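You operate a simulated robot arm through the tools that you are given. There is no shell and no other tool.

The job below is to be done with a simulated robot arm. You get a single attempt, and the scene is never put back.

## Task
Shut the tape dispenser's cover and feed one white and one red strip.
Fine: leave both on the bed and turn the selector back to brown.

It is judged by the outcome, as a careful person would: the job done as asked, and still so three seconds after it is handed in. It fails if anything else is knocked over, pushed out of place, dropped, spilled or broken. Lids that push on must go on centred and level and be pressed home; caps that screw on are set level and turned clockwise until they are tight.

## Robot
A 7-joint arm with a three-finger gripper, fixed in place. Base frame: the origin is on the floor under the middle of its stand, x ahead of it, y to its left, z up. Lengths are in cm, angles in rad, forces in N, time in s.
It reaches about 134.2 cm from its shoulder. Its first joint turns from -2.897 to 2.897 rad. Payload 2.69 kg.
The tool frame sits at the grasp point between the pads (the TCP): z along the fingers, y along the line on which they close. The tips reach 3 cm beyond it. The gripper opens to 12.8 cm; its body begins 11.7 cm behind the TCP.
Orientation is told as [roll, pitch, yaw] about the base's x, y, z axes, in that order, counted from this pose: with the fingers straight down and closing along the base's y, the tool's x points along the base's -x, its y along +y and its z along -z.

## Interface
- The arm moves only by the tool send_rows. Its argument "deltas" is one flat list of numbers, 7 for each row, row after row: the shift along the base's x, y, z in cm, then the turn, a rotation vector about the base's x, y, z in rad, then the gripper command, from -1 (fully open) to 1 (shut), values between in proportion. In form: [tx, ty, tz, ax, ay, az, fingers, tx, ty, tz, ax, ay, az, fingers, ...]. A call has 1 to 20 rows; each row shifts and turns the commanded pose from where the row before left it. Each row takes 0.2 s and may step no farther than 5 cm and 0.15 rad from the row before; otherwise, or with a gripper value out of range, the whole call is refused. A pose out of reach is approached as far as the arm can. The call stops where the force on the tool passes 90 N (or 10 N more than at its start, if that is more) or the arm is blocked; 0.2 s more then pass. Each finger travels about 12.7 cm/s and halts on what it meets, pressing with about 36 N; the grip force reading is that of the motor and also rises with nothing between the fingers. The clock runs only during rows and for 0.2 s after the last one: add rows that do not move to give the fingers time. It gives the time, the measured TCP pose, the force on the tool (base axes), the opening and the grip force at its end, in the units of the frame above (readings bear some noise), with the torque about the TCP (base axes, N m) and any sound that the robot's microphone picked up.
- Cameras (640 x 400 px; columns grow to the right, rows downward): "scene" is fixed at [21.88, -50.2, 159.9]; the picture's right is [0.89, -0.45, 0.00], its down [-0.18, -0.35, -0.92] and it looks along [0.41, 0.82, -0.39] (base axes); focal length 337 px, centre (320, 200). "wrist" rides on the gripper at [5.8, 5.4, -13.1] in the tool frame; the picture's right is [-0.68, 0.74, 0.00], its down [-0.62, -0.57, -0.55] and it looks along [-0.40, -0.37, 0.84] (tool axes); focal length 234 px, centre (320, 200). There is no depth. A picture from a camera that has moved, and an enlarged one, comes with that camera's place and axes in the base frame and with its lens.
- camera(camera): a new picture of that camera. It takes no simulated time.
- raise_lower(by): moves the trunk up (or, below 0, down) by that many cm; the arm rides with it, the base frame stays. It gives what a move gives, with no picture.
- zoom(camera, box): a new picture of the part [left, top, right, bottom] of that camera's present view, enlarged. It takes no simulated time.
- hand_in(): hands the job in; it is judged then, once.

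Places have to be worked out from the pictures, the camera data and where the tool is seen. Open the gripper and draw the arm clear of the work before you hand the job in, unless the task says otherwise.

The tools are called after ">>>" as name(argument=value, ...) on one line, values as JSON. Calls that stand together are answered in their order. send_rows: Moves the arm, as the interface text tells. Its arguments: {"type":"object","properties":{"deltas":{"type":"array","items":{"type":"number"}}},"required":["deltas"]} The other tools are called the same way: raise_lower (by) moves the trunk up or down; camera (camera) takes a picture; zoom (camera, box) takes an enlarged picture of a part of a camera's view; hand_in () hands the job in.

At the start:

```text
clock: 0.0
tcp_pos: [46.53, 51.89, 134.64]
ee_rot: [0.0, 0.002, -0.001]
force: [0.0, -0.1, -0.8]
moment: [-0.03, 0.0, 0.02]
gripper_width: 12.81
gripper_force: 0.2
trunk travel left (down, up): [-17.5, 17.5]
```

scene: 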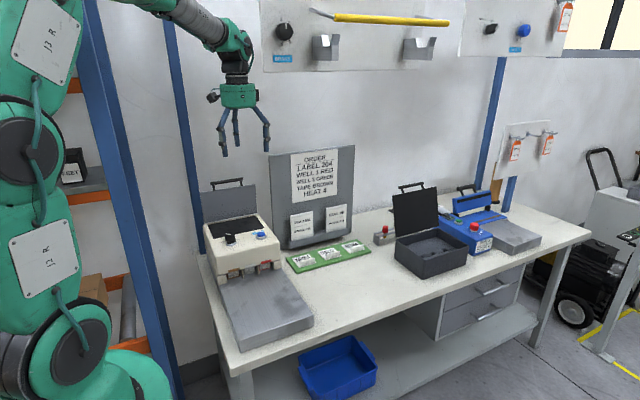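
wrist: 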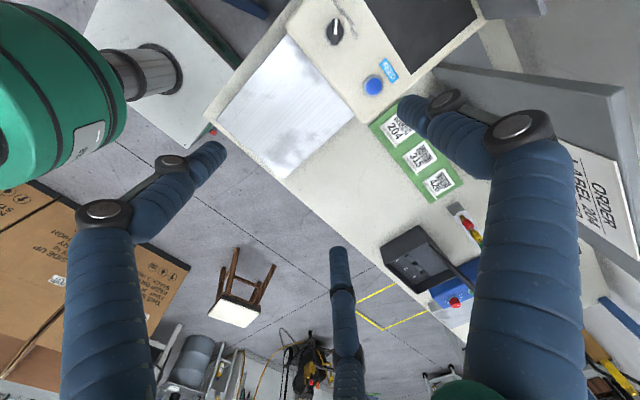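

I begin by taking enlarged pictures of the bench to find the tape dispenser, its cover, selector and button.

>>> zoom(camera="scene", box=[190, 170, 330, 350])

>>> zoom(camera="scene", box=[370, 170, 550, 290])

>>> zoom(camera="scene", box=[250, 130, 380, 250])

>>> zoom(camera="wrist", box=[200, 0, 480, 200])

```text
2.22 times, centred on (260, 260) of scene
camera zoom: at [21.88, -50.2, 159.9], right [0.89, -0.45, 0.0], down [-0.18, -0.35, -0.92], along [0.41, 0.82, -0.39], focal length 750 px, centre (453, 67)
```

zoom: 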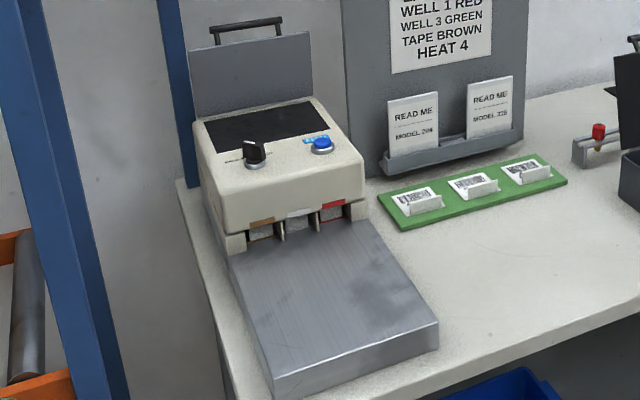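

```text
3.33 times, centred on (460, 230) of scene
camera zoom: at [21.88, -50.2, 159.9], right [0.89, -0.45, 0.0], down [-0.18, -0.35, -0.92], along [0.41, 0.82, -0.39], focal length 1125 px, centre (-147, 100)
```

zoom: 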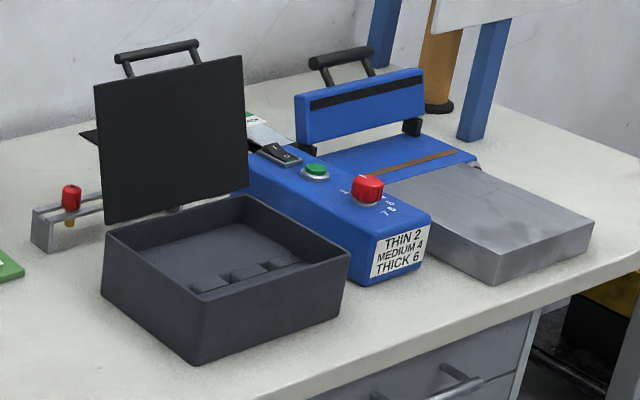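

```text
3.33 times, centred on (315, 190) of scene
camera zoom: at [21.88, -50.2, 159.9], right [0.89, -0.45, 0.0], down [-0.18, -0.35, -0.92], along [0.41, 0.82, -0.39], focal length 1125 px, centre (337, 233)
```

zoom: 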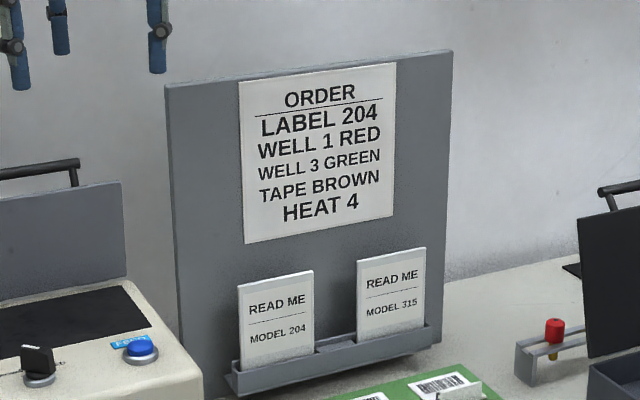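

```text
2.00 times, centred on (340, 100) of wrist
camera zoom: at [40.73, 57.29, 147.67], right [0.68, 0.74, 0.0], down [0.62, -0.57, 0.55], along [0.4, -0.37, -0.84], focal length 468 px, centre (280, 400)
```

zoom: 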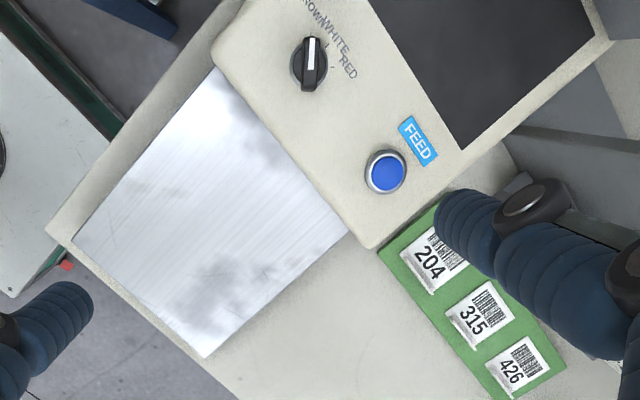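

The dispenser is the cream machine on the left: I put its selector near (40.7, 60.8, 99), the feed button near (51.9, 60.3, 98), and the open cover hinged near y≈80.5 with its top at z≈111. I will move a little toward it for a closer wrist view, staying well above it.

>>> send_rows(deltas=[0, 4, -1, 0, 0, 0, -1, 0, 4, -1, 0, 0, 0, -1, 0, 4, -1, 0, 0, 0, -1])

>>> camera(camera="wrist")

>>> camera(camera="scene")

```text
clock: 0.8
tcp_pos: [46.68, 63.96, 131.62]
ee_rot: [0.002, 0.0, -0.002]
force: [-0.6, 0.7, 1.2]
moment: [0.0, 0.0, 0.01]
gripper_width: 12.8
gripper_force: 0.0
trunk travel left (down, up): [-17.5, 17.5]
```

```text
taken
camera wrist: at [40.77, 69.36, 144.61], right [0.68, 0.74, 0.0], down [0.62, -0.57, 0.55], along [0.4, -0.37, -0.84], focal length 234 px, centre (320, 200)
```

wrist: 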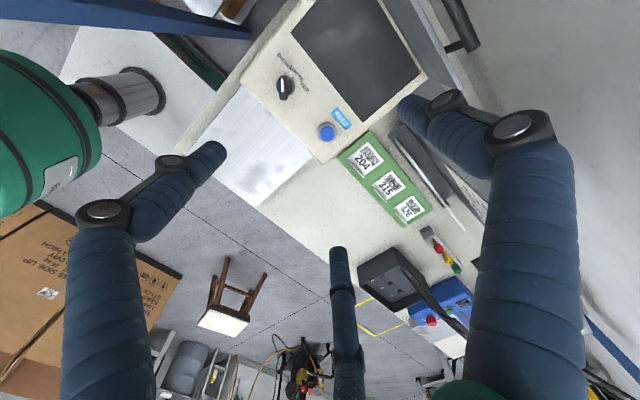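

```text
taken
```

scene: 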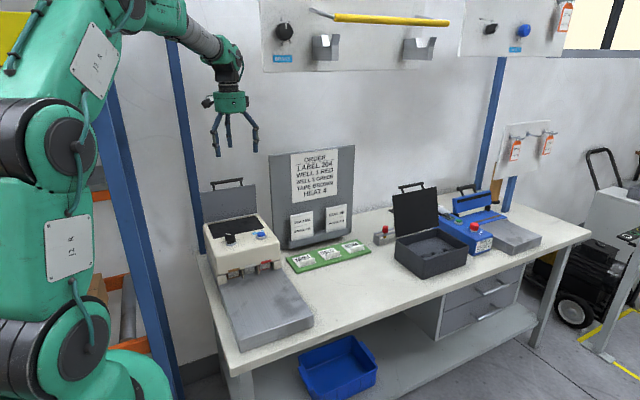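

Now a close view of the selector, the button and the cover handle from the wrist camera.

>>> zoom(camera="wrist", box=[230, 30, 390, 160])

>>> zoom(camera="wrist", box=[360, 0, 520, 100])

>>> zoom(camera="scene", box=[190, 170, 290, 280])

```text
3.08 times, centred on (310, 95) of wrist
camera zoom: at [40.77, 69.36, 144.61], right [0.68, 0.74, 0.0], down [0.62, -0.57, 0.55], along [0.4, -0.37, -0.84], focal length 720 px, centre (351, 523)
```

zoom: 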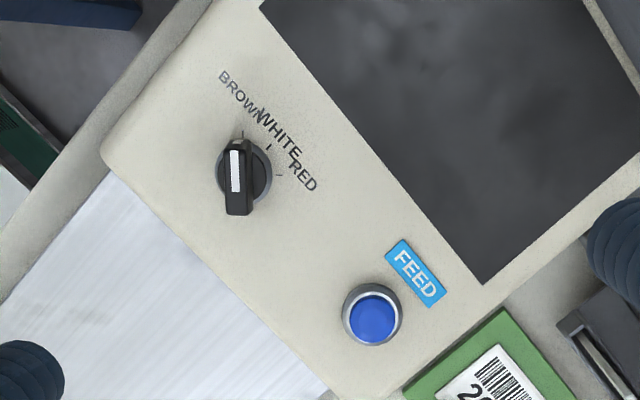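

```text
4.00 times, centred on (440, 50) of wrist
camera zoom: at [40.77, 69.36, 144.61], right [0.68, 0.74, 0.0], down [0.62, -0.57, 0.55], along [0.4, -0.37, -0.84], focal length 937 px, centre (-160, 800)
```

zoom: 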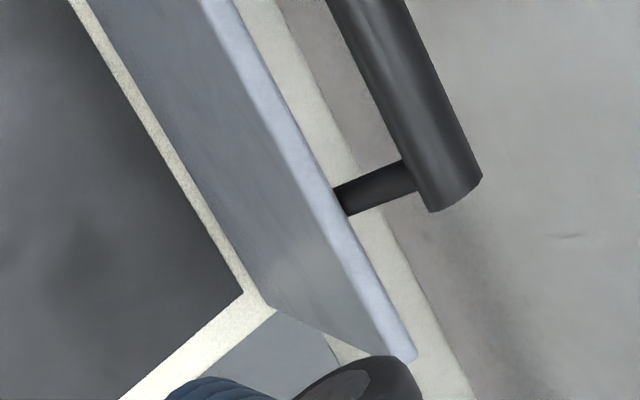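

```text
3.64 times, centred on (240, 225) of scene
camera zoom: at [21.88, -50.2, 159.9], right [0.89, -0.45, 0.0], down [-0.18, -0.35, -0.92], along [0.41, 0.82, -0.39], focal length 1227 px, centre (611, 109)
```

zoom: 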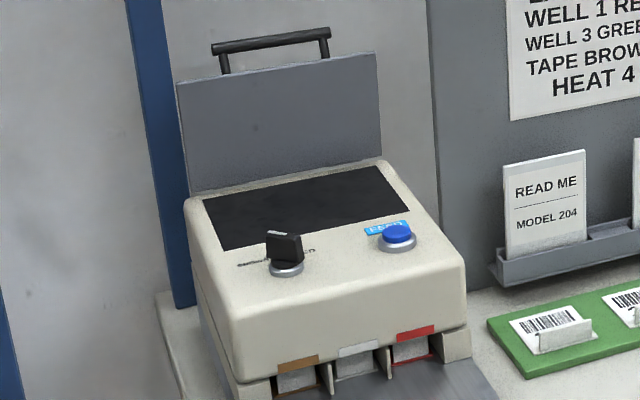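

The handle bar stands behind and a little above the cover's free edge, near (40–52.6, 82.3, 112.8), and the selector points at BROWN (45° left of WHITE, RED 45° to the right). Before using the fingers I check how they sit part-closed, while rising nothing else.

>>> send_rows(deltas=[0, 0, 0, 0, 0, 0, 0.4, 0, 0, 0, 0, 0, 0, 0.4, 0, 0, 0, 0, 0, 0, 0.4])

>>> camera(camera="wrist")

>>> zoom(camera="scene", box=[190, 50, 290, 210])

```text
clock: 1.6
tcp_pos: [46.68, 63.95, 131.62]
ee_rot: [-0.003, -0.001, -0.002]
force: [0.6, -0.5, -0.6]
moment: [0.01, 0.01, 0.01]
gripper_width: 3.86
gripper_force: 0.0
trunk travel left (down, up): [-17.5, 17.5]
```

```text
taken
camera wrist: at [40.76, 69.34, 144.62], right [0.68, 0.74, 0.0], down [0.62, -0.57, 0.55], along [0.4, -0.37, -0.84], focal length 234 px, centre (320, 200)
```

wrist: 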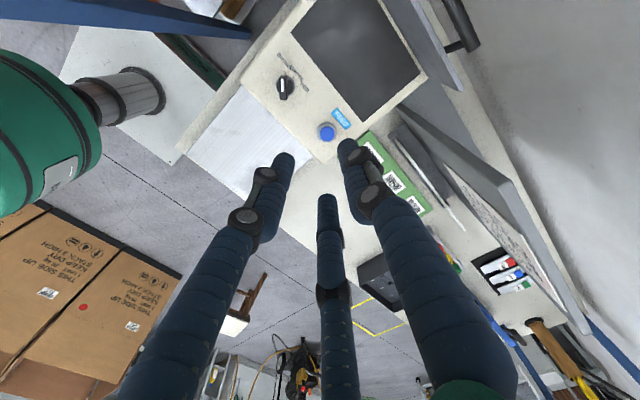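

```text
2.50 times, centred on (240, 130) of scene
camera zoom: at [21.88, -50.2, 159.9], right [0.89, -0.45, 0.0], down [-0.18, -0.35, -0.92], along [0.41, 0.82, -0.39], focal length 844 px, centre (520, 375)
```

zoom: 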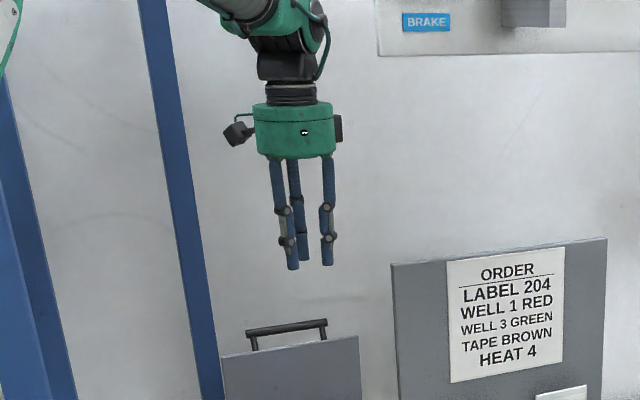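

The three fingers close radially around the TCP, one at +y and two toward −y, so they can straddle the handle bar. I move above the handle at TCP ≈ (46.4, 81.3, 122), tips still about 5 cm above the bar, and look.

>>> send_rows(deltas=[0, 4.4, 0, 0, 0, 0, 0, 0, 4.4, 0, 0, 0, 0, 0, -0.1, 4.3, -2, 0, 0, 0, 0, -0.2, 4.2, -4, 0, 0, 0, 0, 0, 0, -3.6, 0, 0, 0, 0])

>>> camera(camera="wrist")

>>> camera(camera="scene")

>>> zoom(camera="scene", box=[180, 110, 300, 220])

```text
refused: row 4 steps farther than a row can; nothing moved
```

```text
taken
camera wrist: at [40.76, 69.34, 144.62], right [0.68, 0.74, 0.0], down [0.62, -0.57, 0.55], along [0.4, -0.37, -0.84], focal length 234 px, centre (320, 200)
```

wrist: 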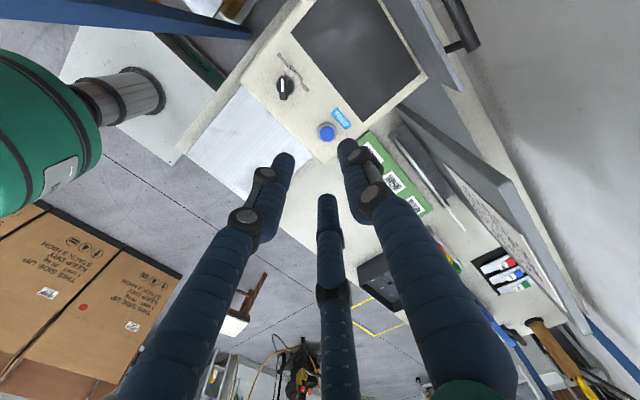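

```text
taken
```

scene: 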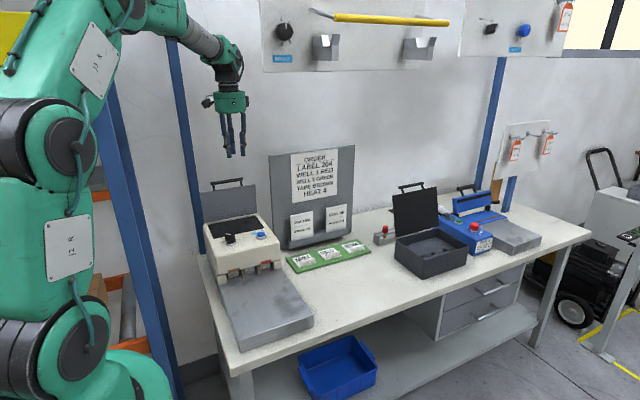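

```text
3.64 times, centred on (240, 165) of scene
camera zoom: at [21.88, -50.2, 159.9], right [0.89, -0.45, 0.0], down [-0.18, -0.35, -0.92], along [0.41, 0.82, -0.39], focal length 1227 px, centre (611, 327)
```

zoom: 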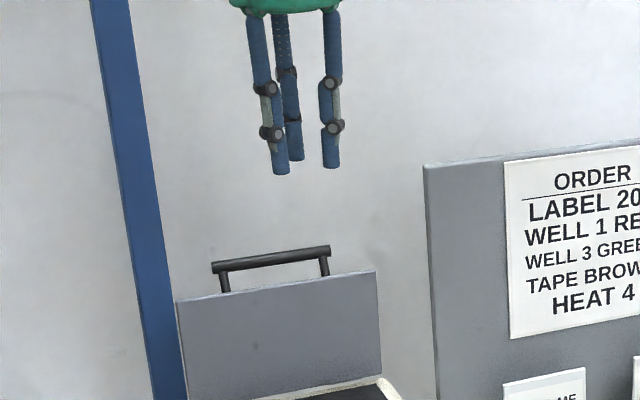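

The call was refused because one row stepped over 5 cm; nothing moved. I resend the same move in smaller steps.

>>> send_rows(deltas=[0, 4, 0, 0, 0, 0, 0, 0, 4, 0, 0, 0, 0, 0, -0.1, 4, -1, 0, 0, 0, 0, -0.1, 3.4, -2, 0, 0, 0, 0, -0.1, 2, -3, 0, 0, 0, 0, 0, 0, -3.5, 0, 0, 0, 0, 0, 0, 0, 0, 0, 0, 0])

>>> camera(camera="wrist")

>>> camera(camera="scene")

>>> zoom(camera="scene", box=[180, 110, 300, 220])

```text
clock: 3.2
tcp_pos: [46.39, 81.52, 121.92]
ee_rot: [-0.001, 0.0, -0.001]
force: [-0.1, -0.6, -0.5]
moment: [0.03, 0.04, -0.02]
gripper_width: 6.4
gripper_force: 0.1
trunk travel left (down, up): [-17.5, 17.5]
```

```text
taken
camera wrist: at [40.48, 86.77, 135.09], right [0.68, 0.74, 0.0], down [0.62, -0.57, 0.55], along [0.4, -0.37, -0.84], focal length 234 px, centre (320, 200)
```

wrist: 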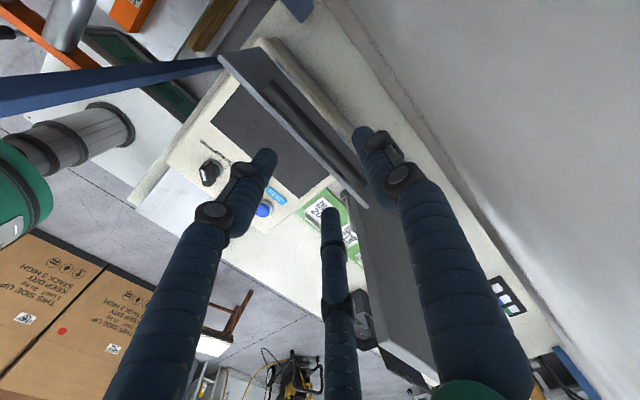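

```text
taken
```

scene: 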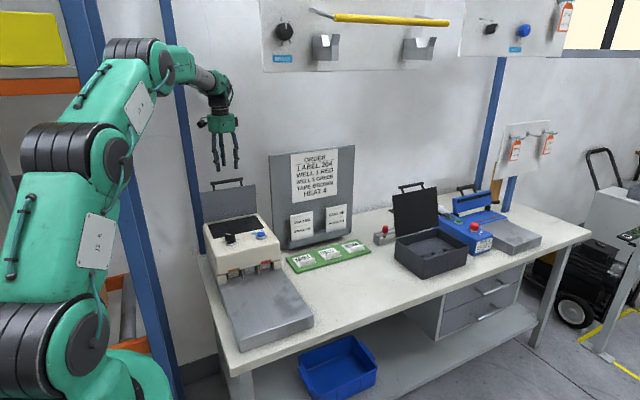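

```text
3.64 times, centred on (240, 165) of scene
camera zoom: at [21.88, -50.2, 159.9], right [0.89, -0.45, 0.0], down [-0.18, -0.35, -0.92], along [0.41, 0.82, -0.39], focal length 1227 px, centre (611, 327)
```

zoom: 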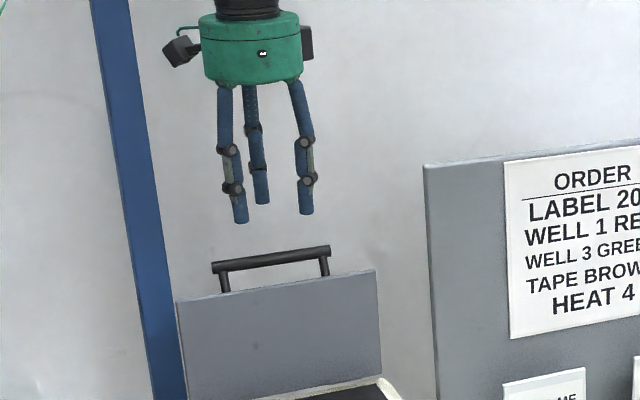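

>>> zoom(camera="wrist", box=[200, 20, 420, 220])

```text
2.00 times, centred on (310, 120) of wrist
camera zoom: at [40.48, 86.77, 135.09], right [0.68, 0.74, 0.0], down [0.62, -0.57, 0.55], along [0.4, -0.37, -0.84], focal length 468 px, centre (340, 360)
```

zoom: 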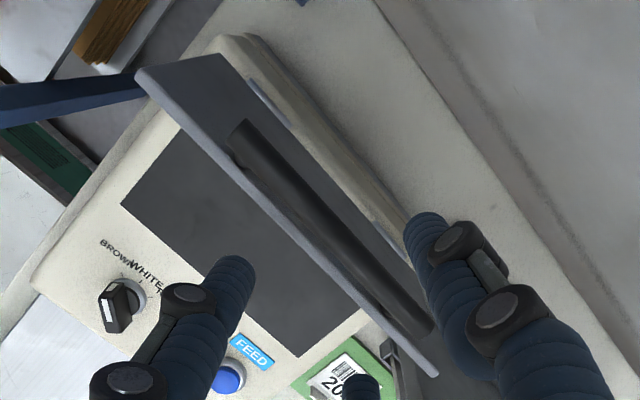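

The bar sits at about y≈81.8, z≈112.7, x 39.6–52.2, with the cover's top edge at y≈79.8, z≈111. I shift 0.5 cm toward −y, descend until the tips are about 1 cm below the bar's centre, then partly close around it.

>>> send_rows(deltas=[-0.2, -0.5, -2, 0, 0, 0, 0, 0, 0, -2, 0, 0, 0, 0, 0, 0, -1.5, 0, 0, 0, 0, 0, 0, -1.5, 0, 0, 0, 0, 0, 0, 0, 0, 0, 0, 0])

>>> zoom(camera="scene", box=[180, 110, 300, 220])

>>> zoom(camera="wrist", box=[200, 20, 420, 220])

```text
clock: 4.4
tcp_pos: [46.06, 80.91, 115.11]
ee_rot: [0.0, -0.001, 0.001]
force: [-0.4, 0.5, -0.4]
moment: [0.0, 0.0, -0.01]
gripper_width: 6.41
gripper_force: 0.2
trunk travel left (down, up): [-17.5, 17.5]
```

```text
3.64 times, centred on (240, 165) of scene
camera zoom: at [21.88, -50.2, 159.9], right [0.89, -0.45, 0.0], down [-0.18, -0.35, -0.92], along [0.41, 0.82, -0.39], focal length 1227 px, centre (611, 327)
```

zoom: 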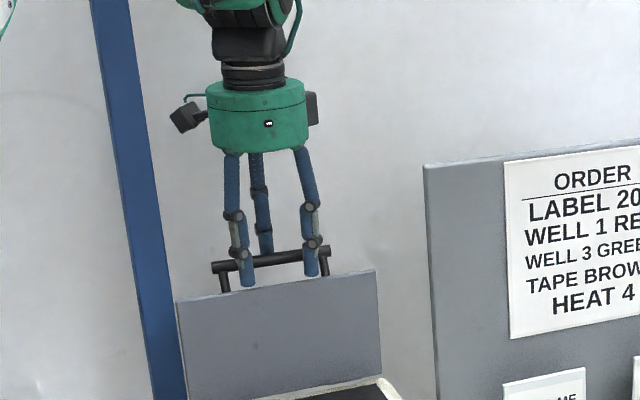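

```text
2.00 times, centred on (310, 120) of wrist
camera zoom: at [40.24, 86.27, 128.12], right [0.68, 0.74, 0.0], down [0.62, -0.57, 0.55], along [0.4, -0.37, -0.84], focal length 468 px, centre (340, 360)
```

zoom: 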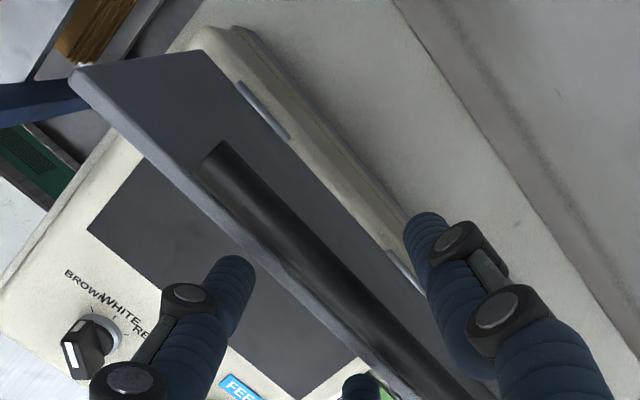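

The fingers straddle the bar, tips at z≈112.1 with the bar centre near 112.9. I lower 0.4 cm more and close gently to about 3.9 cm to cage the bar.

>>> send_rows(deltas=[0, 0, -0.4, 0, 0, 0, 0, 0, 0, 0, 0, 0, 0, 0.2, 0, 0, 0, 0, 0, 0, 0.4, 0, 0, 0, 0, 0, 0, 0.4])

>>> zoom(camera="scene", box=[190, 140, 270, 210])

>>> zoom(camera="wrist", box=[200, 20, 420, 220])

```text
clock: 5.4
tcp_pos: [46.17, 80.81, 114.66]
ee_rot: [0.0, -0.001, -0.001]
force: [0.3, 1.2, 0.9]
moment: [0.04, -0.01, -0.01]
gripper_width: 3.84
gripper_force: 0.0
trunk travel left (down, up): [-17.5, 17.5]
```

```text
5.71 times, centred on (230, 175) of scene
camera zoom: at [21.88, -50.2, 159.9], right [0.89, -0.45, 0.0], down [-0.18, -0.35, -0.92], along [0.41, 0.82, -0.39], focal length 1928 px, centre (834, 343)
```

zoom: 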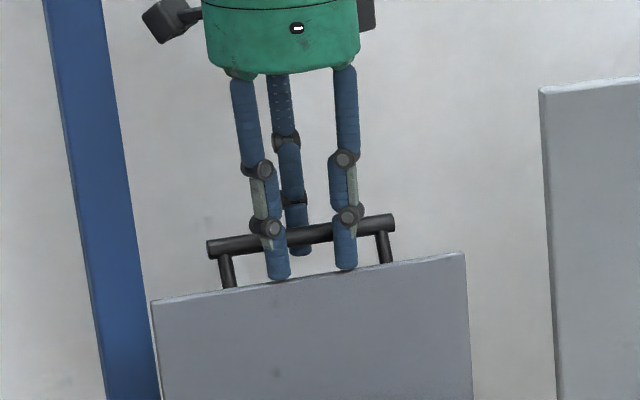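

```text
2.00 times, centred on (310, 120) of wrist
camera zoom: at [40.24, 86.23, 127.76], right [0.68, 0.74, 0.0], down [0.62, -0.57, 0.55], along [0.4, -0.37, -0.84], focal length 468 px, centre (340, 360)
```

zoom: 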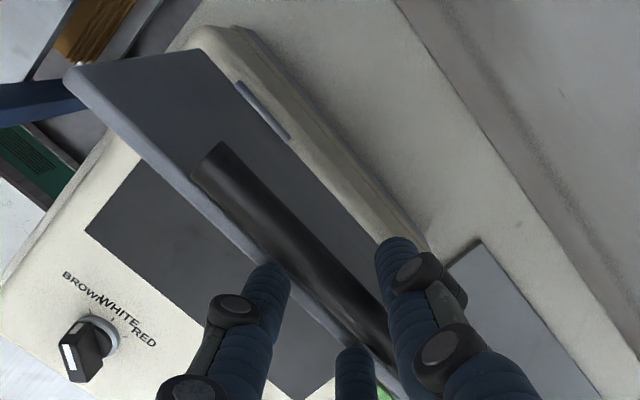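

The bar is caged: one finger behind it and two in front above the cover's edge. I start drawing it forward along an arc about the hinge (≈ y 81, z 97.5), first a quarter of the way.

>>> send_rows(deltas=[0, -1, 0, 0, 0, 0, 0.4, 0, -1, 0, 0, 0, 0, 0.4, 0, -1.2, -0.1, 0, 0, 0, 0.4, 0, -1.3, -0.2, 0, 0, 0, 0.4, 0, -1.3, -0.4, 0, 0, 0, 0.4])

>>> zoom(camera="scene", box=[180, 120, 300, 220])

>>> camera(camera="wrist")

```text
clock: 6.6
tcp_pos: [46.03, 75.01, 114.01]
ee_rot: [0.0, 0.0, 0.0]
force: [1.2, -3.3, 3.8]
moment: [-0.19, 0.07, 0.1]
gripper_width: 3.86
gripper_force: 0.6
trunk travel left (down, up): [-17.5, 17.5]
```

```text
4.00 times, centred on (240, 170) of scene
camera zoom: at [21.88, -50.2, 159.9], right [0.89, -0.45, 0.0], down [-0.18, -0.35, -0.92], along [0.41, 0.82, -0.39], focal length 1350 px, centre (640, 320)
```

zoom: 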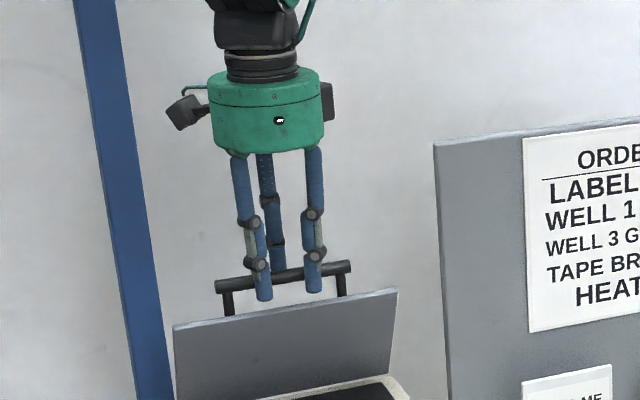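

```text
taken
camera wrist: at [40.23, 80.37, 127.15], right [0.68, 0.74, 0.0], down [0.62, -0.57, 0.55], along [0.4, -0.37, -0.84], focal length 234 px, centre (320, 200)
```

wrist: 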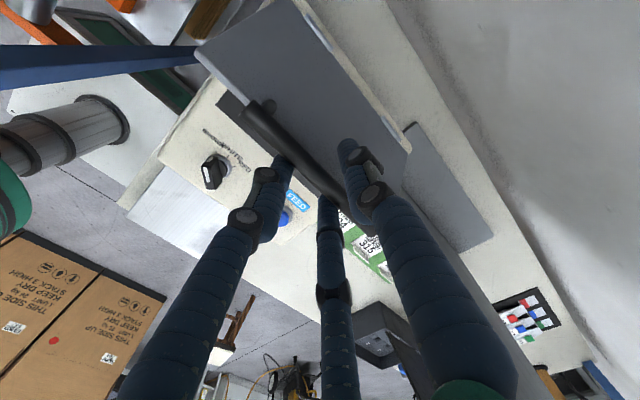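

The cover follows easily (force about 3–5 N) and is now about 0.4 rad forward. I continue along the arc to about 0.9 rad.

>>> send_rows(deltas=[0, -1.41, -0.58, 0, 0, 0, 0.4, 0, -1.33, -0.73, 0, 0, 0, 0.4, 0, -1.26, -0.86, 0, 0, 0, 0.4, 0, -1.16, -0.97, 0, 0, 0, 0.4, 0, -1.06, -1.09, 0, 0, 0, 0.4])

>>> zoom(camera="scene", box=[180, 130, 300, 250])

>>> camera(camera="wrist")

```text
clock: 7.8
tcp_pos: [46.18, 68.96, 109.74]
ee_rot: [0.0, -0.001, -0.001]
force: [-0.1, -0.6, 0.6]
moment: [0.01, 0.0, 0.04]
gripper_width: 3.9
gripper_force: 0.4
trunk travel left (down, up): [-17.5, 17.5]
```

```text
3.33 times, centred on (240, 190) of scene
camera zoom: at [21.88, -50.2, 159.9], right [0.89, -0.45, 0.0], down [-0.18, -0.35, -0.92], along [0.41, 0.82, -0.39], focal length 1125 px, centre (587, 233)
```

zoom: 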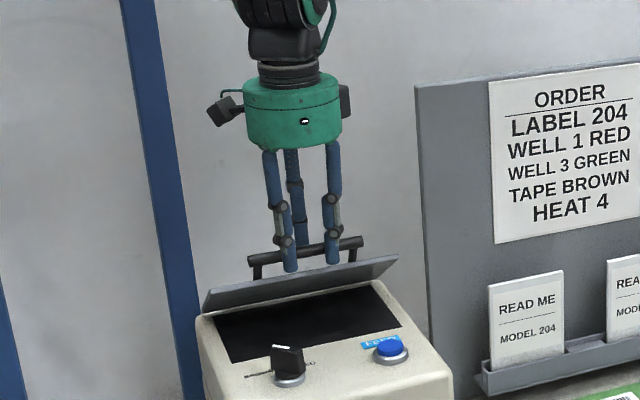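

```text
taken
camera wrist: at [40.3, 74.19, 122.8], right [0.68, 0.74, 0.0], down [0.62, -0.57, 0.55], along [0.4, -0.37, -0.84], focal length 234 px, centre (320, 200)
```

wrist: 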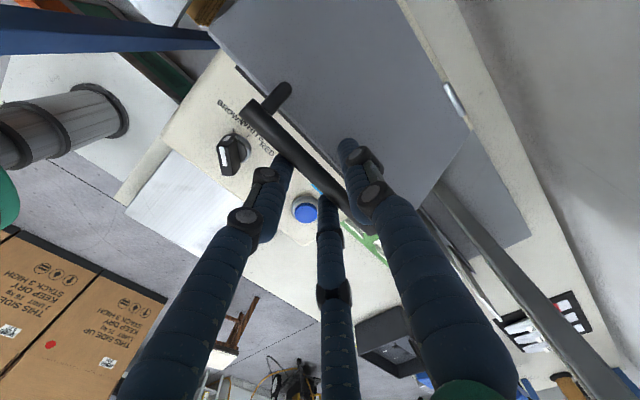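

The cover is about two thirds over and the hinge gives almost no resistance. I follow the arc further, to about 1.3 rad, tips then near z≈101.5, still above the knob top.

>>> send_rows(deltas=[0, -0.96, -1.2, 0, 0, 0, 0.4, 0, -0.82, -1.27, 0, 0, 0, 0.4, 0, -0.7, -1.36, 0, 0, 0, 0.4, 0, -0.5, -1.3, 0, 0, 0, 0.4])

>>> zoom(camera="scene", box=[180, 140, 300, 260])

>>> camera(camera="wrist")

```text
clock: 8.8
tcp_pos: [46.12, 65.88, 104.74]
ee_rot: [0.001, 0.0, 0.001]
force: [0.5, -1.5, -0.9]
moment: [-0.04, 0.04, -0.03]
gripper_width: 3.9
gripper_force: 0.2
trunk travel left (down, up): [-17.5, 17.5]
```

```text
3.33 times, centred on (240, 200) of scene
camera zoom: at [21.88, -50.2, 159.9], right [0.89, -0.45, 0.0], down [-0.18, -0.35, -0.92], along [0.41, 0.82, -0.39], focal length 1125 px, centre (587, 200)
```

zoom: 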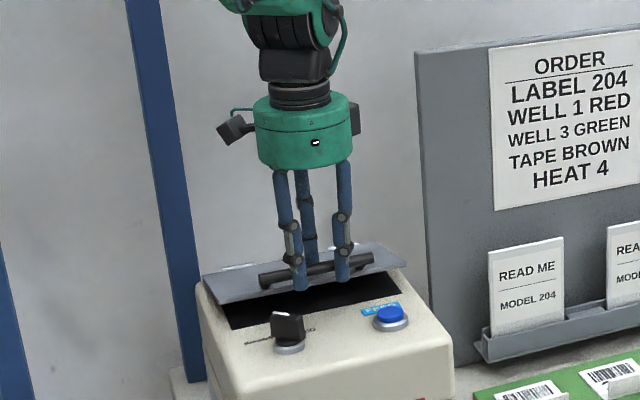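

```text
taken
camera wrist: at [40.22, 71.29, 117.69], right [0.68, 0.74, 0.0], down [0.62, -0.57, 0.55], along [0.4, -0.37, -0.84], focal length 234 px, centre (320, 200)
```

wrist: 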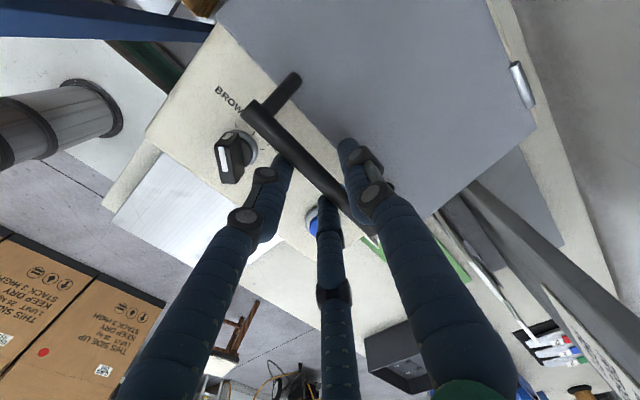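

The cover is about 75° round, its free edge roughly 3 cm above the body. I open the fingers partly, rise clear of the bar and see whether it settles by itself.

>>> send_rows(deltas=[0, 0, 0, 0, 0, 0, 0.2, 0, 0, 0, 0, 0, 0, 0, 0, 0, 2, 0, 0, 0, 0, 0, 0, 3, 0, 0, 0, 0, 0, 0, 3, 0, 0, 0, 0])

>>> zoom(camera="scene", box=[180, 140, 300, 260])

>>> camera(camera="wrist")

```text
clock: 10.0
tcp_pos: [46.11, 65.72, 112.56]
ee_rot: [0.001, -0.001, 0.0]
force: [-0.1, -0.6, 0.5]
moment: [-0.02, -0.01, -0.01]
gripper_width: 6.41
gripper_force: 0.1
trunk travel left (down, up): [-17.5, 17.5]
```

```text
3.33 times, centred on (240, 200) of scene
camera zoom: at [21.88, -50.2, 159.9], right [0.89, -0.45, 0.0], down [-0.18, -0.35, -0.92], along [0.41, 0.82, -0.39], focal length 1125 px, centre (587, 200)
```

zoom: 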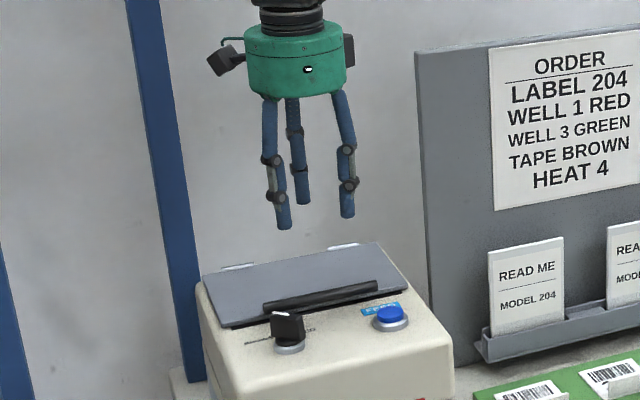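

```text
taken
camera wrist: at [40.18, 71.16, 125.61], right [0.68, 0.74, 0.0], down [0.62, -0.57, 0.55], along [0.4, -0.37, -0.84], focal length 234 px, centre (320, 200)
```

wrist: 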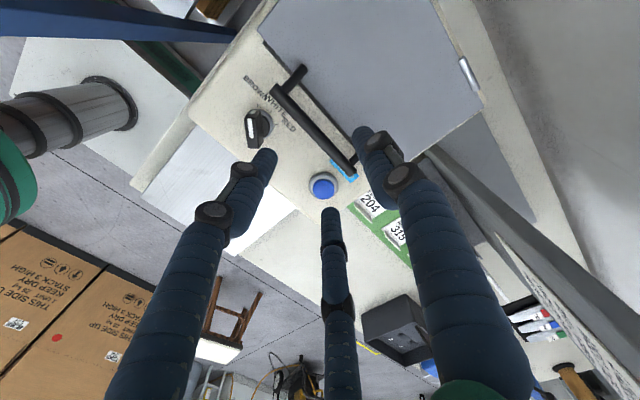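

The cover dropped onto the body when released and looks flat. I close the fingers and will press on it near (46, 70.5) to be sure it is shut, after a close look.

>>> zoom(camera="scene", box=[190, 205, 280, 265])

>>> send_rows(deltas=[0, 2.5, 0, 0, 0, 0, 0.5, 0, 2.5, 0, 0, 0, 0, 1, 0, 0, -2, 0, 0, 0, 1, 0, 0, -3, 0, 0, 0, 1, 0, 0, -2, 0, 0, 0, 1, 0, 0, 0, 0, 0, 0, 1])

>>> zoom(camera="scene", box=[180, 140, 300, 260])

```text
6.67 times, centred on (235, 235) of scene
camera zoom: at [21.88, -50.2, 159.9], right [0.89, -0.45, 0.0], down [-0.18, -0.35, -0.92], along [0.41, 0.82, -0.39], focal length 2249 px, centre (887, -33)
```

zoom: 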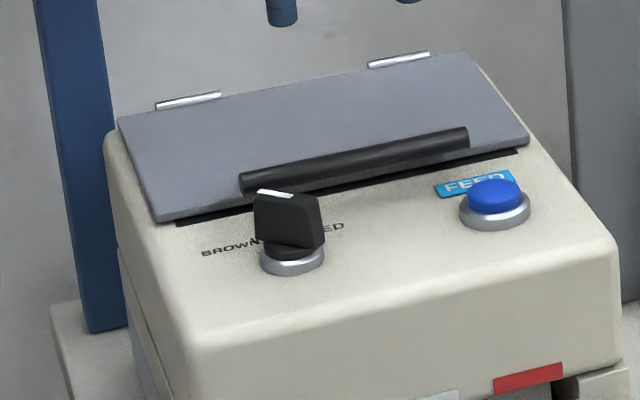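

```text
clock: 11.4
tcp_pos: [46.07, 70.9, 105.61]
ee_rot: [0.001, -0.001, -0.001]
force: [0.4, -0.7, 0.5]
moment: [0.0, 0.01, 0.0]
gripper_width: 0.23
gripper_force: 31.4
trunk travel left (down, up): [-17.5, 17.5]
```

```text
3.33 times, centred on (240, 200) of scene
camera zoom: at [21.88, -50.2, 159.9], right [0.89, -0.45, 0.0], down [-0.18, -0.35, -0.92], along [0.41, 0.82, -0.39], focal length 1125 px, centre (587, 200)
```

zoom: 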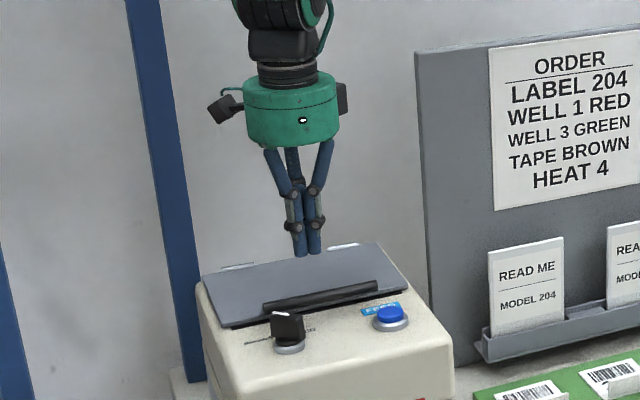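

Closed fingertips hover at z≈102.6 above the cover at y≈70.9. I descend in small steps to feel for contact.

>>> send_rows(deltas=[0, 0, -1.5, 0, 0, 0, 1, 0, 0, -1, 0, 0, 0, 1, 0, 0, -0.5, 0, 0, 0, 1, 0, 0, -0.3, 0, 0, 0, 1])

```text
clock: 12.4
tcp_pos: [46.16, 70.77, 102.11]
ee_rot: [-0.002, 0.0, 0.0]
force: [-0.4, -0.4, 0.4]
moment: [-0.03, 0.01, -0.01]
gripper_width: 0.23
gripper_force: 31.2
trunk travel left (down, up): [-17.5, 17.5]
```

No contact yet at tip z≈99.1. I go on down in 0.3 cm steps.

>>> send_rows(deltas=[0, 0, -0.3, 0, 0, 0, 1, 0, 0, -0.3, 0, 0, 0, 1, 0, 0, -0.3, 0, 0, 0, 1])

>>> zoom(camera="scene", box=[190, 190, 280, 265])

```text
clock: 13.2
tcp_pos: [46.09, 70.79, 101.46]
ee_rot: [0.0, 0.0, 0.001]
force: [0.5, -0.2, -0.4]
moment: [0.05, 0.01, -0.01]
gripper_width: 0.23
gripper_force: 31.4
trunk travel left (down, up): [-17.5, 17.5]
```

```text
5.33 times, centred on (235, 228) of scene
camera zoom: at [21.88, -50.2, 159.9], right [0.89, -0.45, 0.0], down [-0.18, -0.35, -0.92], along [0.41, 0.82, -0.39], focal length 1799 px, centre (773, 53)
```

zoom: 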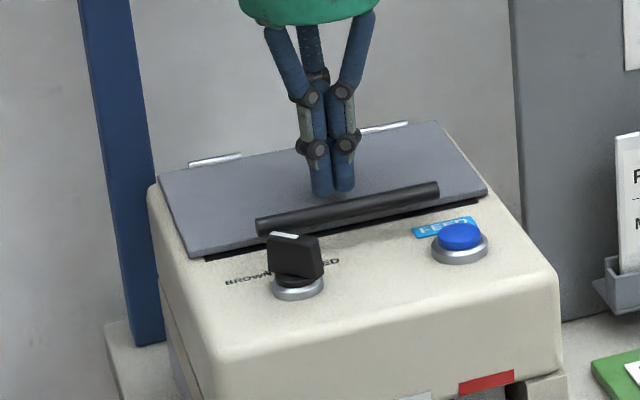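

Tips near z≈98.4, almost on the cover with no force yet. I continue down in 0.25 cm steps.

>>> send_rows(deltas=[0, 0, -0.25, 0, 0, 0, 1, 0, 0, -0.25, 0, 0, 0, 1, 0, 0, -0.25, 0, 0, 0, 1])

```text
clock: 14.0
tcp_pos: [46.11, 70.82, 100.71]
ee_rot: [-0.001, 0.0, 0.001]
force: [-0.3, 0.3, 0.0]
moment: [-0.02, -0.05, -0.02]
gripper_width: 0.21
gripper_force: 31.8
trunk travel left (down, up): [-17.5, 17.5]
```

Still free at tip z≈97.7; going lower in small steps.

>>> send_rows(deltas=[0, 0, -0.25, 0, 0, 0, 1, 0, 0, -0.25, 0, 0, 0, 1])

>>> zoom(camera="scene", box=[190, 190, 280, 265])

```text
clock: 14.6
tcp_pos: [46.09, 70.85, 100.48]
ee_rot: [0.004, -0.002, -0.001]
force: [-2.7, -7.0, 22.3]
moment: [-0.23, 0.2, -0.01]
gripper_width: 0.62
gripper_force: 31.7
trunk travel left (down, up): [-17.5, 17.5]
```

```text
5.33 times, centred on (235, 228) of scene
camera zoom: at [21.88, -50.2, 159.9], right [0.89, -0.45, 0.0], down [-0.18, -0.35, -0.92], along [0.41, 0.82, -0.39], focal length 1799 px, centre (773, 53)
```

zoom: 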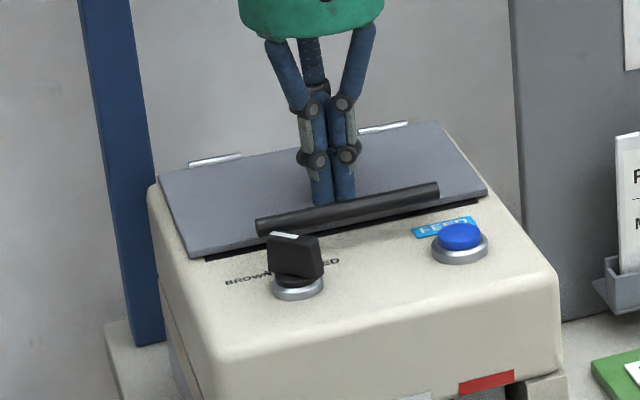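

The cover answers with 22 N at tip z≈97.5 and does not move, so it is shut. Next I rise, turn the tool +45° so one finger lies at the pointer's tip end (clear of the handle bar at y≈65.4), and hover above the knob at (40.65, 60.6).

>>> send_rows(deltas=[0, 0, 3, 0, 0, 0, 1, 0, 0, 4, 0, 0, 0, 1, 0, 0, 4, 0, 0, 0, 0.5, -0.9, -1.7, 0, 0, 0, 0.1309, 0.06, -0.9, -1.7, 0, 0, 0, 0.1309, 0.06, -0.9, -1.7, 0, 0, 0, 0.1309, 0.06, -0.9, -1.7, 0, 0, 0, 0.1309, 0.06, -0.9, -1.7, 0, 0, 0, 0.1309, 0.06, -0.9, -1.7, 0, 0, 0, 0.1309, 0.06, 0, 0, 0, 0, 0, 0, 0.06])

>>> camera(camera="wrist")

>>> zoom(camera="scene", box=[180, 140, 300, 260])

```text
clock: 16.8
tcp_pos: [40.85, 60.59, 111.34]
ee_rot: [-0.001, 0.0, 0.783]
force: [0.1, -0.7, 0.6]
moment: [0.02, 0.01, 0.06]
gripper_width: 6.0
gripper_force: 0.0
trunk travel left (down, up): [-17.5, 17.5]
```

```text
taken
camera wrist: at [32.74, 60.22, 124.31], right [-0.04, 1.0, 0.0], down [0.84, 0.04, 0.55], along [0.55, 0.02, -0.84], focal length 234 px, centre (320, 200)
```

wrist: 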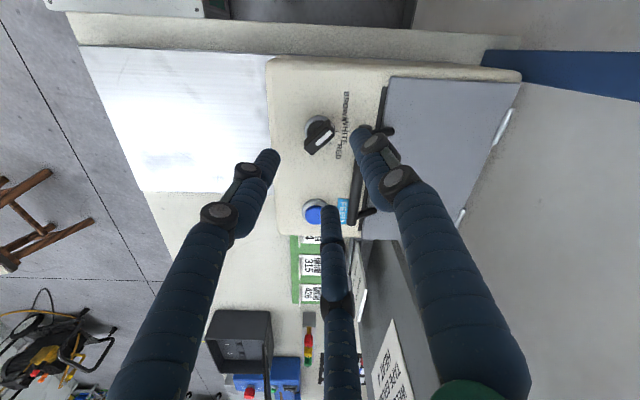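

```text
3.33 times, centred on (240, 200) of scene
camera zoom: at [21.88, -50.2, 159.9], right [0.89, -0.45, 0.0], down [-0.18, -0.35, -0.92], along [0.41, 0.82, -0.39], focal length 1125 px, centre (587, 200)
```

zoom: 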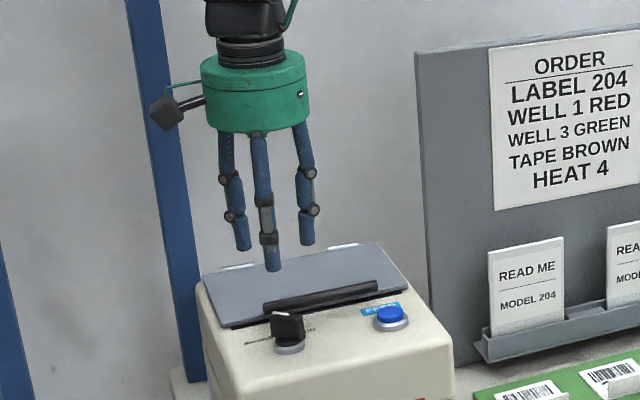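

The tool hovers over the knob at yaw +45°. I zoom in on the knob to refine its centre and the pointer's angle.

>>> zoom(camera="wrist", box=[260, 70, 400, 230])

```text
2.50 times, centred on (330, 150) of wrist
camera zoom: at [32.74, 60.22, 124.31], right [-0.04, 1.0, 0.0], down [0.84, 0.04, 0.55], along [0.55, 0.02, -0.84], focal length 585 px, centre (295, 325)
```

zoom: 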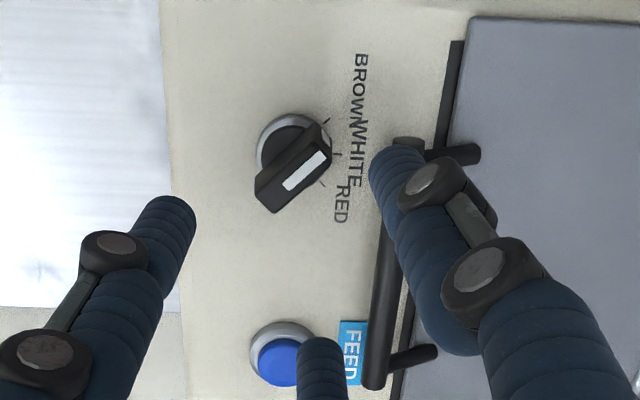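

The knob axis is at about (40.65, 60.35), its top near z≈100.5, pointing at BROWN with the bar about 3.6 × 1.15 cm. I centre on it and descend until the tips are near z≈98.2, then check.

>>> send_rows(deltas=[-0.2, -0.24, -2, 0, 0, 0, 0.06, 0, 0, -2, 0, 0, 0, 0.06, 0, 0, -2, 0, 0, 0, 0.06, 0, 0, -2, 0, 0, 0, 0.06, 0, 0, -1.5, 0, 0, 0, 0.06, 0, 0, -0.6, 0, 0, 0, 0.06])

>>> camera(camera="wrist")

>>> zoom(camera="scene", box=[190, 190, 280, 265])

```text
clock: 18.2
tcp_pos: [40.52, 60.3, 101.04]
ee_rot: [0.001, -0.001, 0.785]
force: [0.3, -0.9, 0.4]
moment: [0.0, -0.02, 0.0]
gripper_width: 6.0
gripper_force: 0.1
trunk travel left (down, up): [-17.5, 17.5]
```

```text
taken
camera wrist: at [32.58, 60.01, 114.12], right [-0.04, 1.0, 0.0], down [0.84, 0.03, 0.55], along [0.55, 0.02, -0.84], focal length 234 px, centre (320, 200)
```

wrist: 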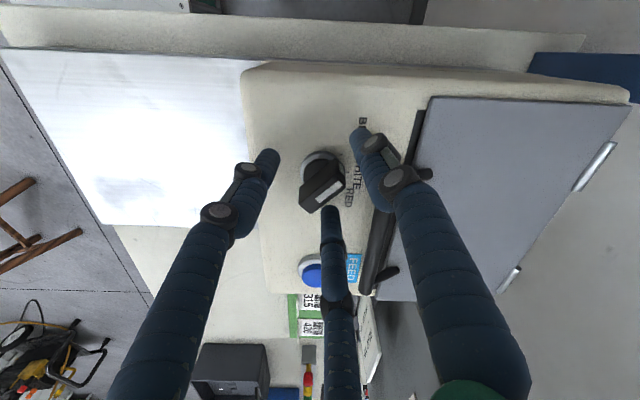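

```text
5.33 times, centred on (235, 228) of scene
camera zoom: at [21.88, -50.2, 159.9], right [0.89, -0.45, 0.0], down [-0.18, -0.35, -0.92], along [0.41, 0.82, -0.39], focal length 1799 px, centre (773, 53)
```

zoom: 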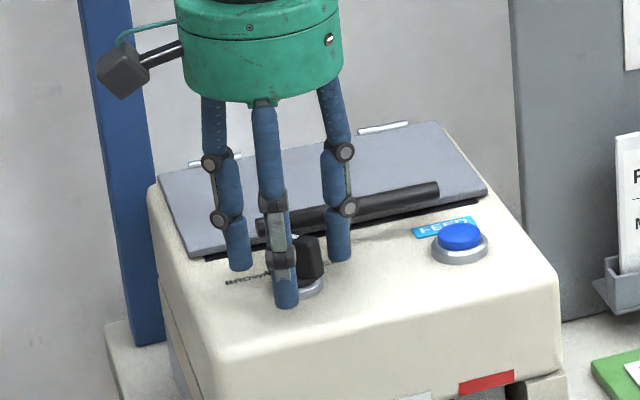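

The knob stands between the three open fingers with no contact. I close on it gently and watch.

>>> send_rows(deltas=[0, 0, 0, 0, 0, 0, 0.3, 0, 0, 0, 0, 0, 0, 0.5, 0, 0, 0, 0, 0, 0, 0.7, 0, 0, 0, 0, 0, 0, 0.85, 0, 0, 0, 0, 0, 0, 0.85])

>>> camera(camera="wrist")

>>> zoom(camera="scene", box=[190, 190, 280, 265])

```text
clock: 19.4
tcp_pos: [40.41, 60.73, 101.02]
ee_rot: [-0.001, 0.001, 0.786]
force: [-35.1, 51.5, -14.1]
moment: [1.77, 0.91, 0.3]
gripper_width: 2.26
gripper_force: 45.4
trunk travel left (down, up): [-17.5, 17.5]
```

```text
taken
camera wrist: at [32.33, 60.47, 114.08], right [-0.04, 1.0, 0.0], down [0.83, 0.03, 0.55], along [0.55, 0.02, -0.84], focal length 234 px, centre (320, 200)
```

wrist: 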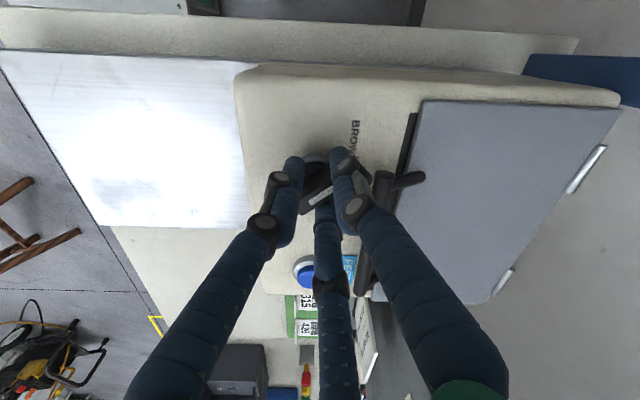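

```text
5.33 times, centred on (235, 228) of scene
camera zoom: at [21.88, -50.2, 159.9], right [0.89, -0.45, 0.0], down [-0.18, -0.35, -0.92], along [0.41, 0.82, -0.39], focal length 1799 px, centre (773, 53)
```

zoom: 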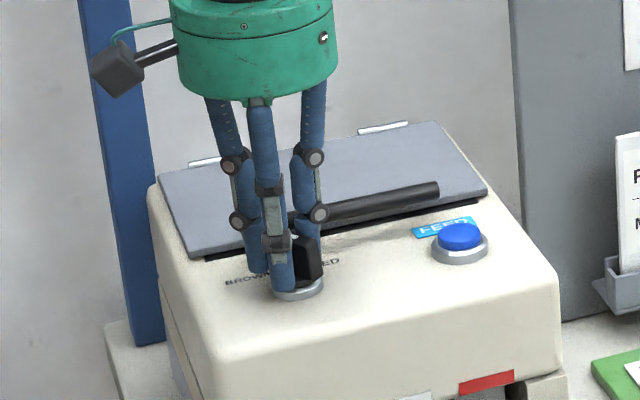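

Closing along the pointer's length pushes the arm sideways (62 N), an unbalanced grip. I open again and turn the tool to +75°, so one finger meets the pointer's flat side and the other two its far corners, which balances.

>>> send_rows(deltas=[0, 0, 0, 0, 0, 0, 0.5, 0, 0, 0, 0, 0, 0, 0.06, 0, 0, 0, 0, 0, 0, 0.06, 0, 0, 0, 0, 0, 0.131, 0.06, 0, 0, 0, 0, 0, 0.131, 0.06, 0, 0, 0, 0, 0, 0.131, 0.06, 0, 0, 0, 0, 0, 0.131, 0.06])

>>> zoom(camera="wrist", box=[220, 80, 420, 280])

>>> zoom(camera="scene", box=[190, 190, 280, 265])

```text
clock: 21.0
tcp_pos: [40.54, 60.38, 101.05]
ee_rot: [-0.001, 0.0, 1.312]
force: [0.1, 0.7, -0.5]
moment: [0.01, 0.0, 0.0]
gripper_width: 6.02
gripper_force: 0.0
trunk travel left (down, up): [-17.5, 17.5]
```

```text
2.00 times, centred on (320, 180) of wrist
camera zoom: at [33.77, 56.12, 114.16], right [-0.54, 0.84, 0.0], down [0.7, 0.45, 0.55], along [0.46, 0.29, -0.84], focal length 468 px, centre (320, 240)
```

zoom: 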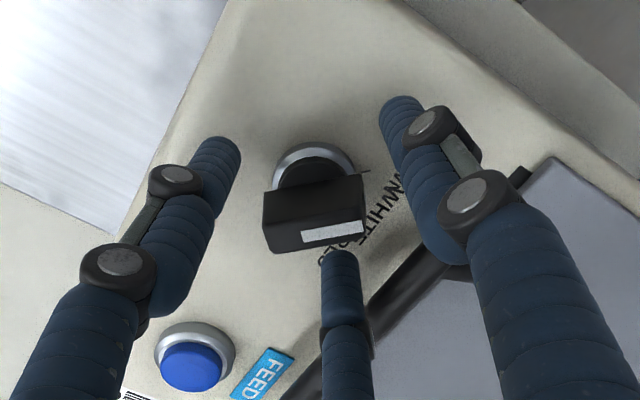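

```text
5.33 times, centred on (235, 228) of scene
camera zoom: at [21.88, -50.2, 159.9], right [0.89, -0.45, 0.0], down [-0.18, -0.35, -0.92], along [0.41, 0.82, -0.39], focal length 1799 px, centre (773, 53)
```

zoom: 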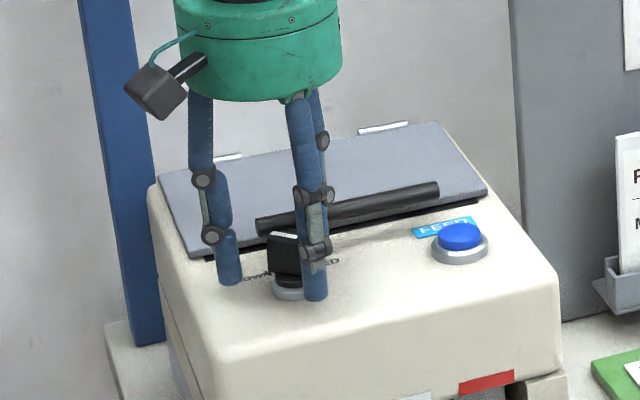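

The pointer now lies across the tool, one finger facing its flat side and two at its far corners. I close in stages and watch the force.

>>> send_rows(deltas=[0, 0, 0, 0, 0, 0, 0.3, 0, 0, 0, 0, 0, 0, 0.45, 0, 0, 0, 0, 0, 0, 0.55, 0, 0, 0, 0, 0, 0, 0.55])

>>> zoom(camera="wrist", box=[220, 80, 420, 280])

```text
clock: 22.0
tcp_pos: [40.47, 60.5, 101.12]
ee_rot: [0.0, -0.001, 1.309]
force: [0.5, -0.1, -0.2]
moment: [0.03, -0.02, 0.01]
gripper_width: 2.9
gripper_force: 0.1
trunk travel left (down, up): [-17.5, 17.5]
```

```text
2.00 times, centred on (320, 180) of wrist
camera zoom: at [33.76, 56.13, 114.16], right [-0.54, 0.84, 0.0], down [0.71, 0.45, 0.55], along [0.46, 0.29, -0.84], focal length 468 px, centre (320, 240)
```

zoom: 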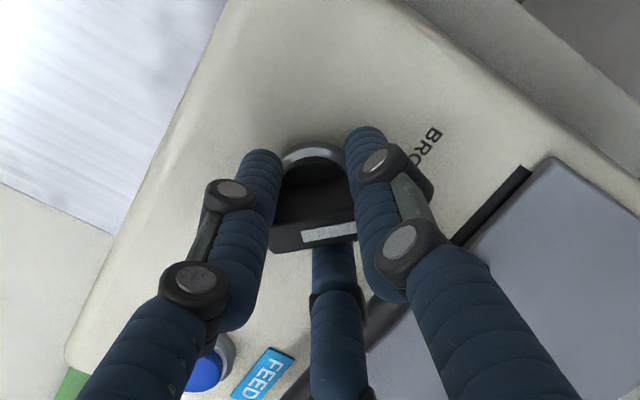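

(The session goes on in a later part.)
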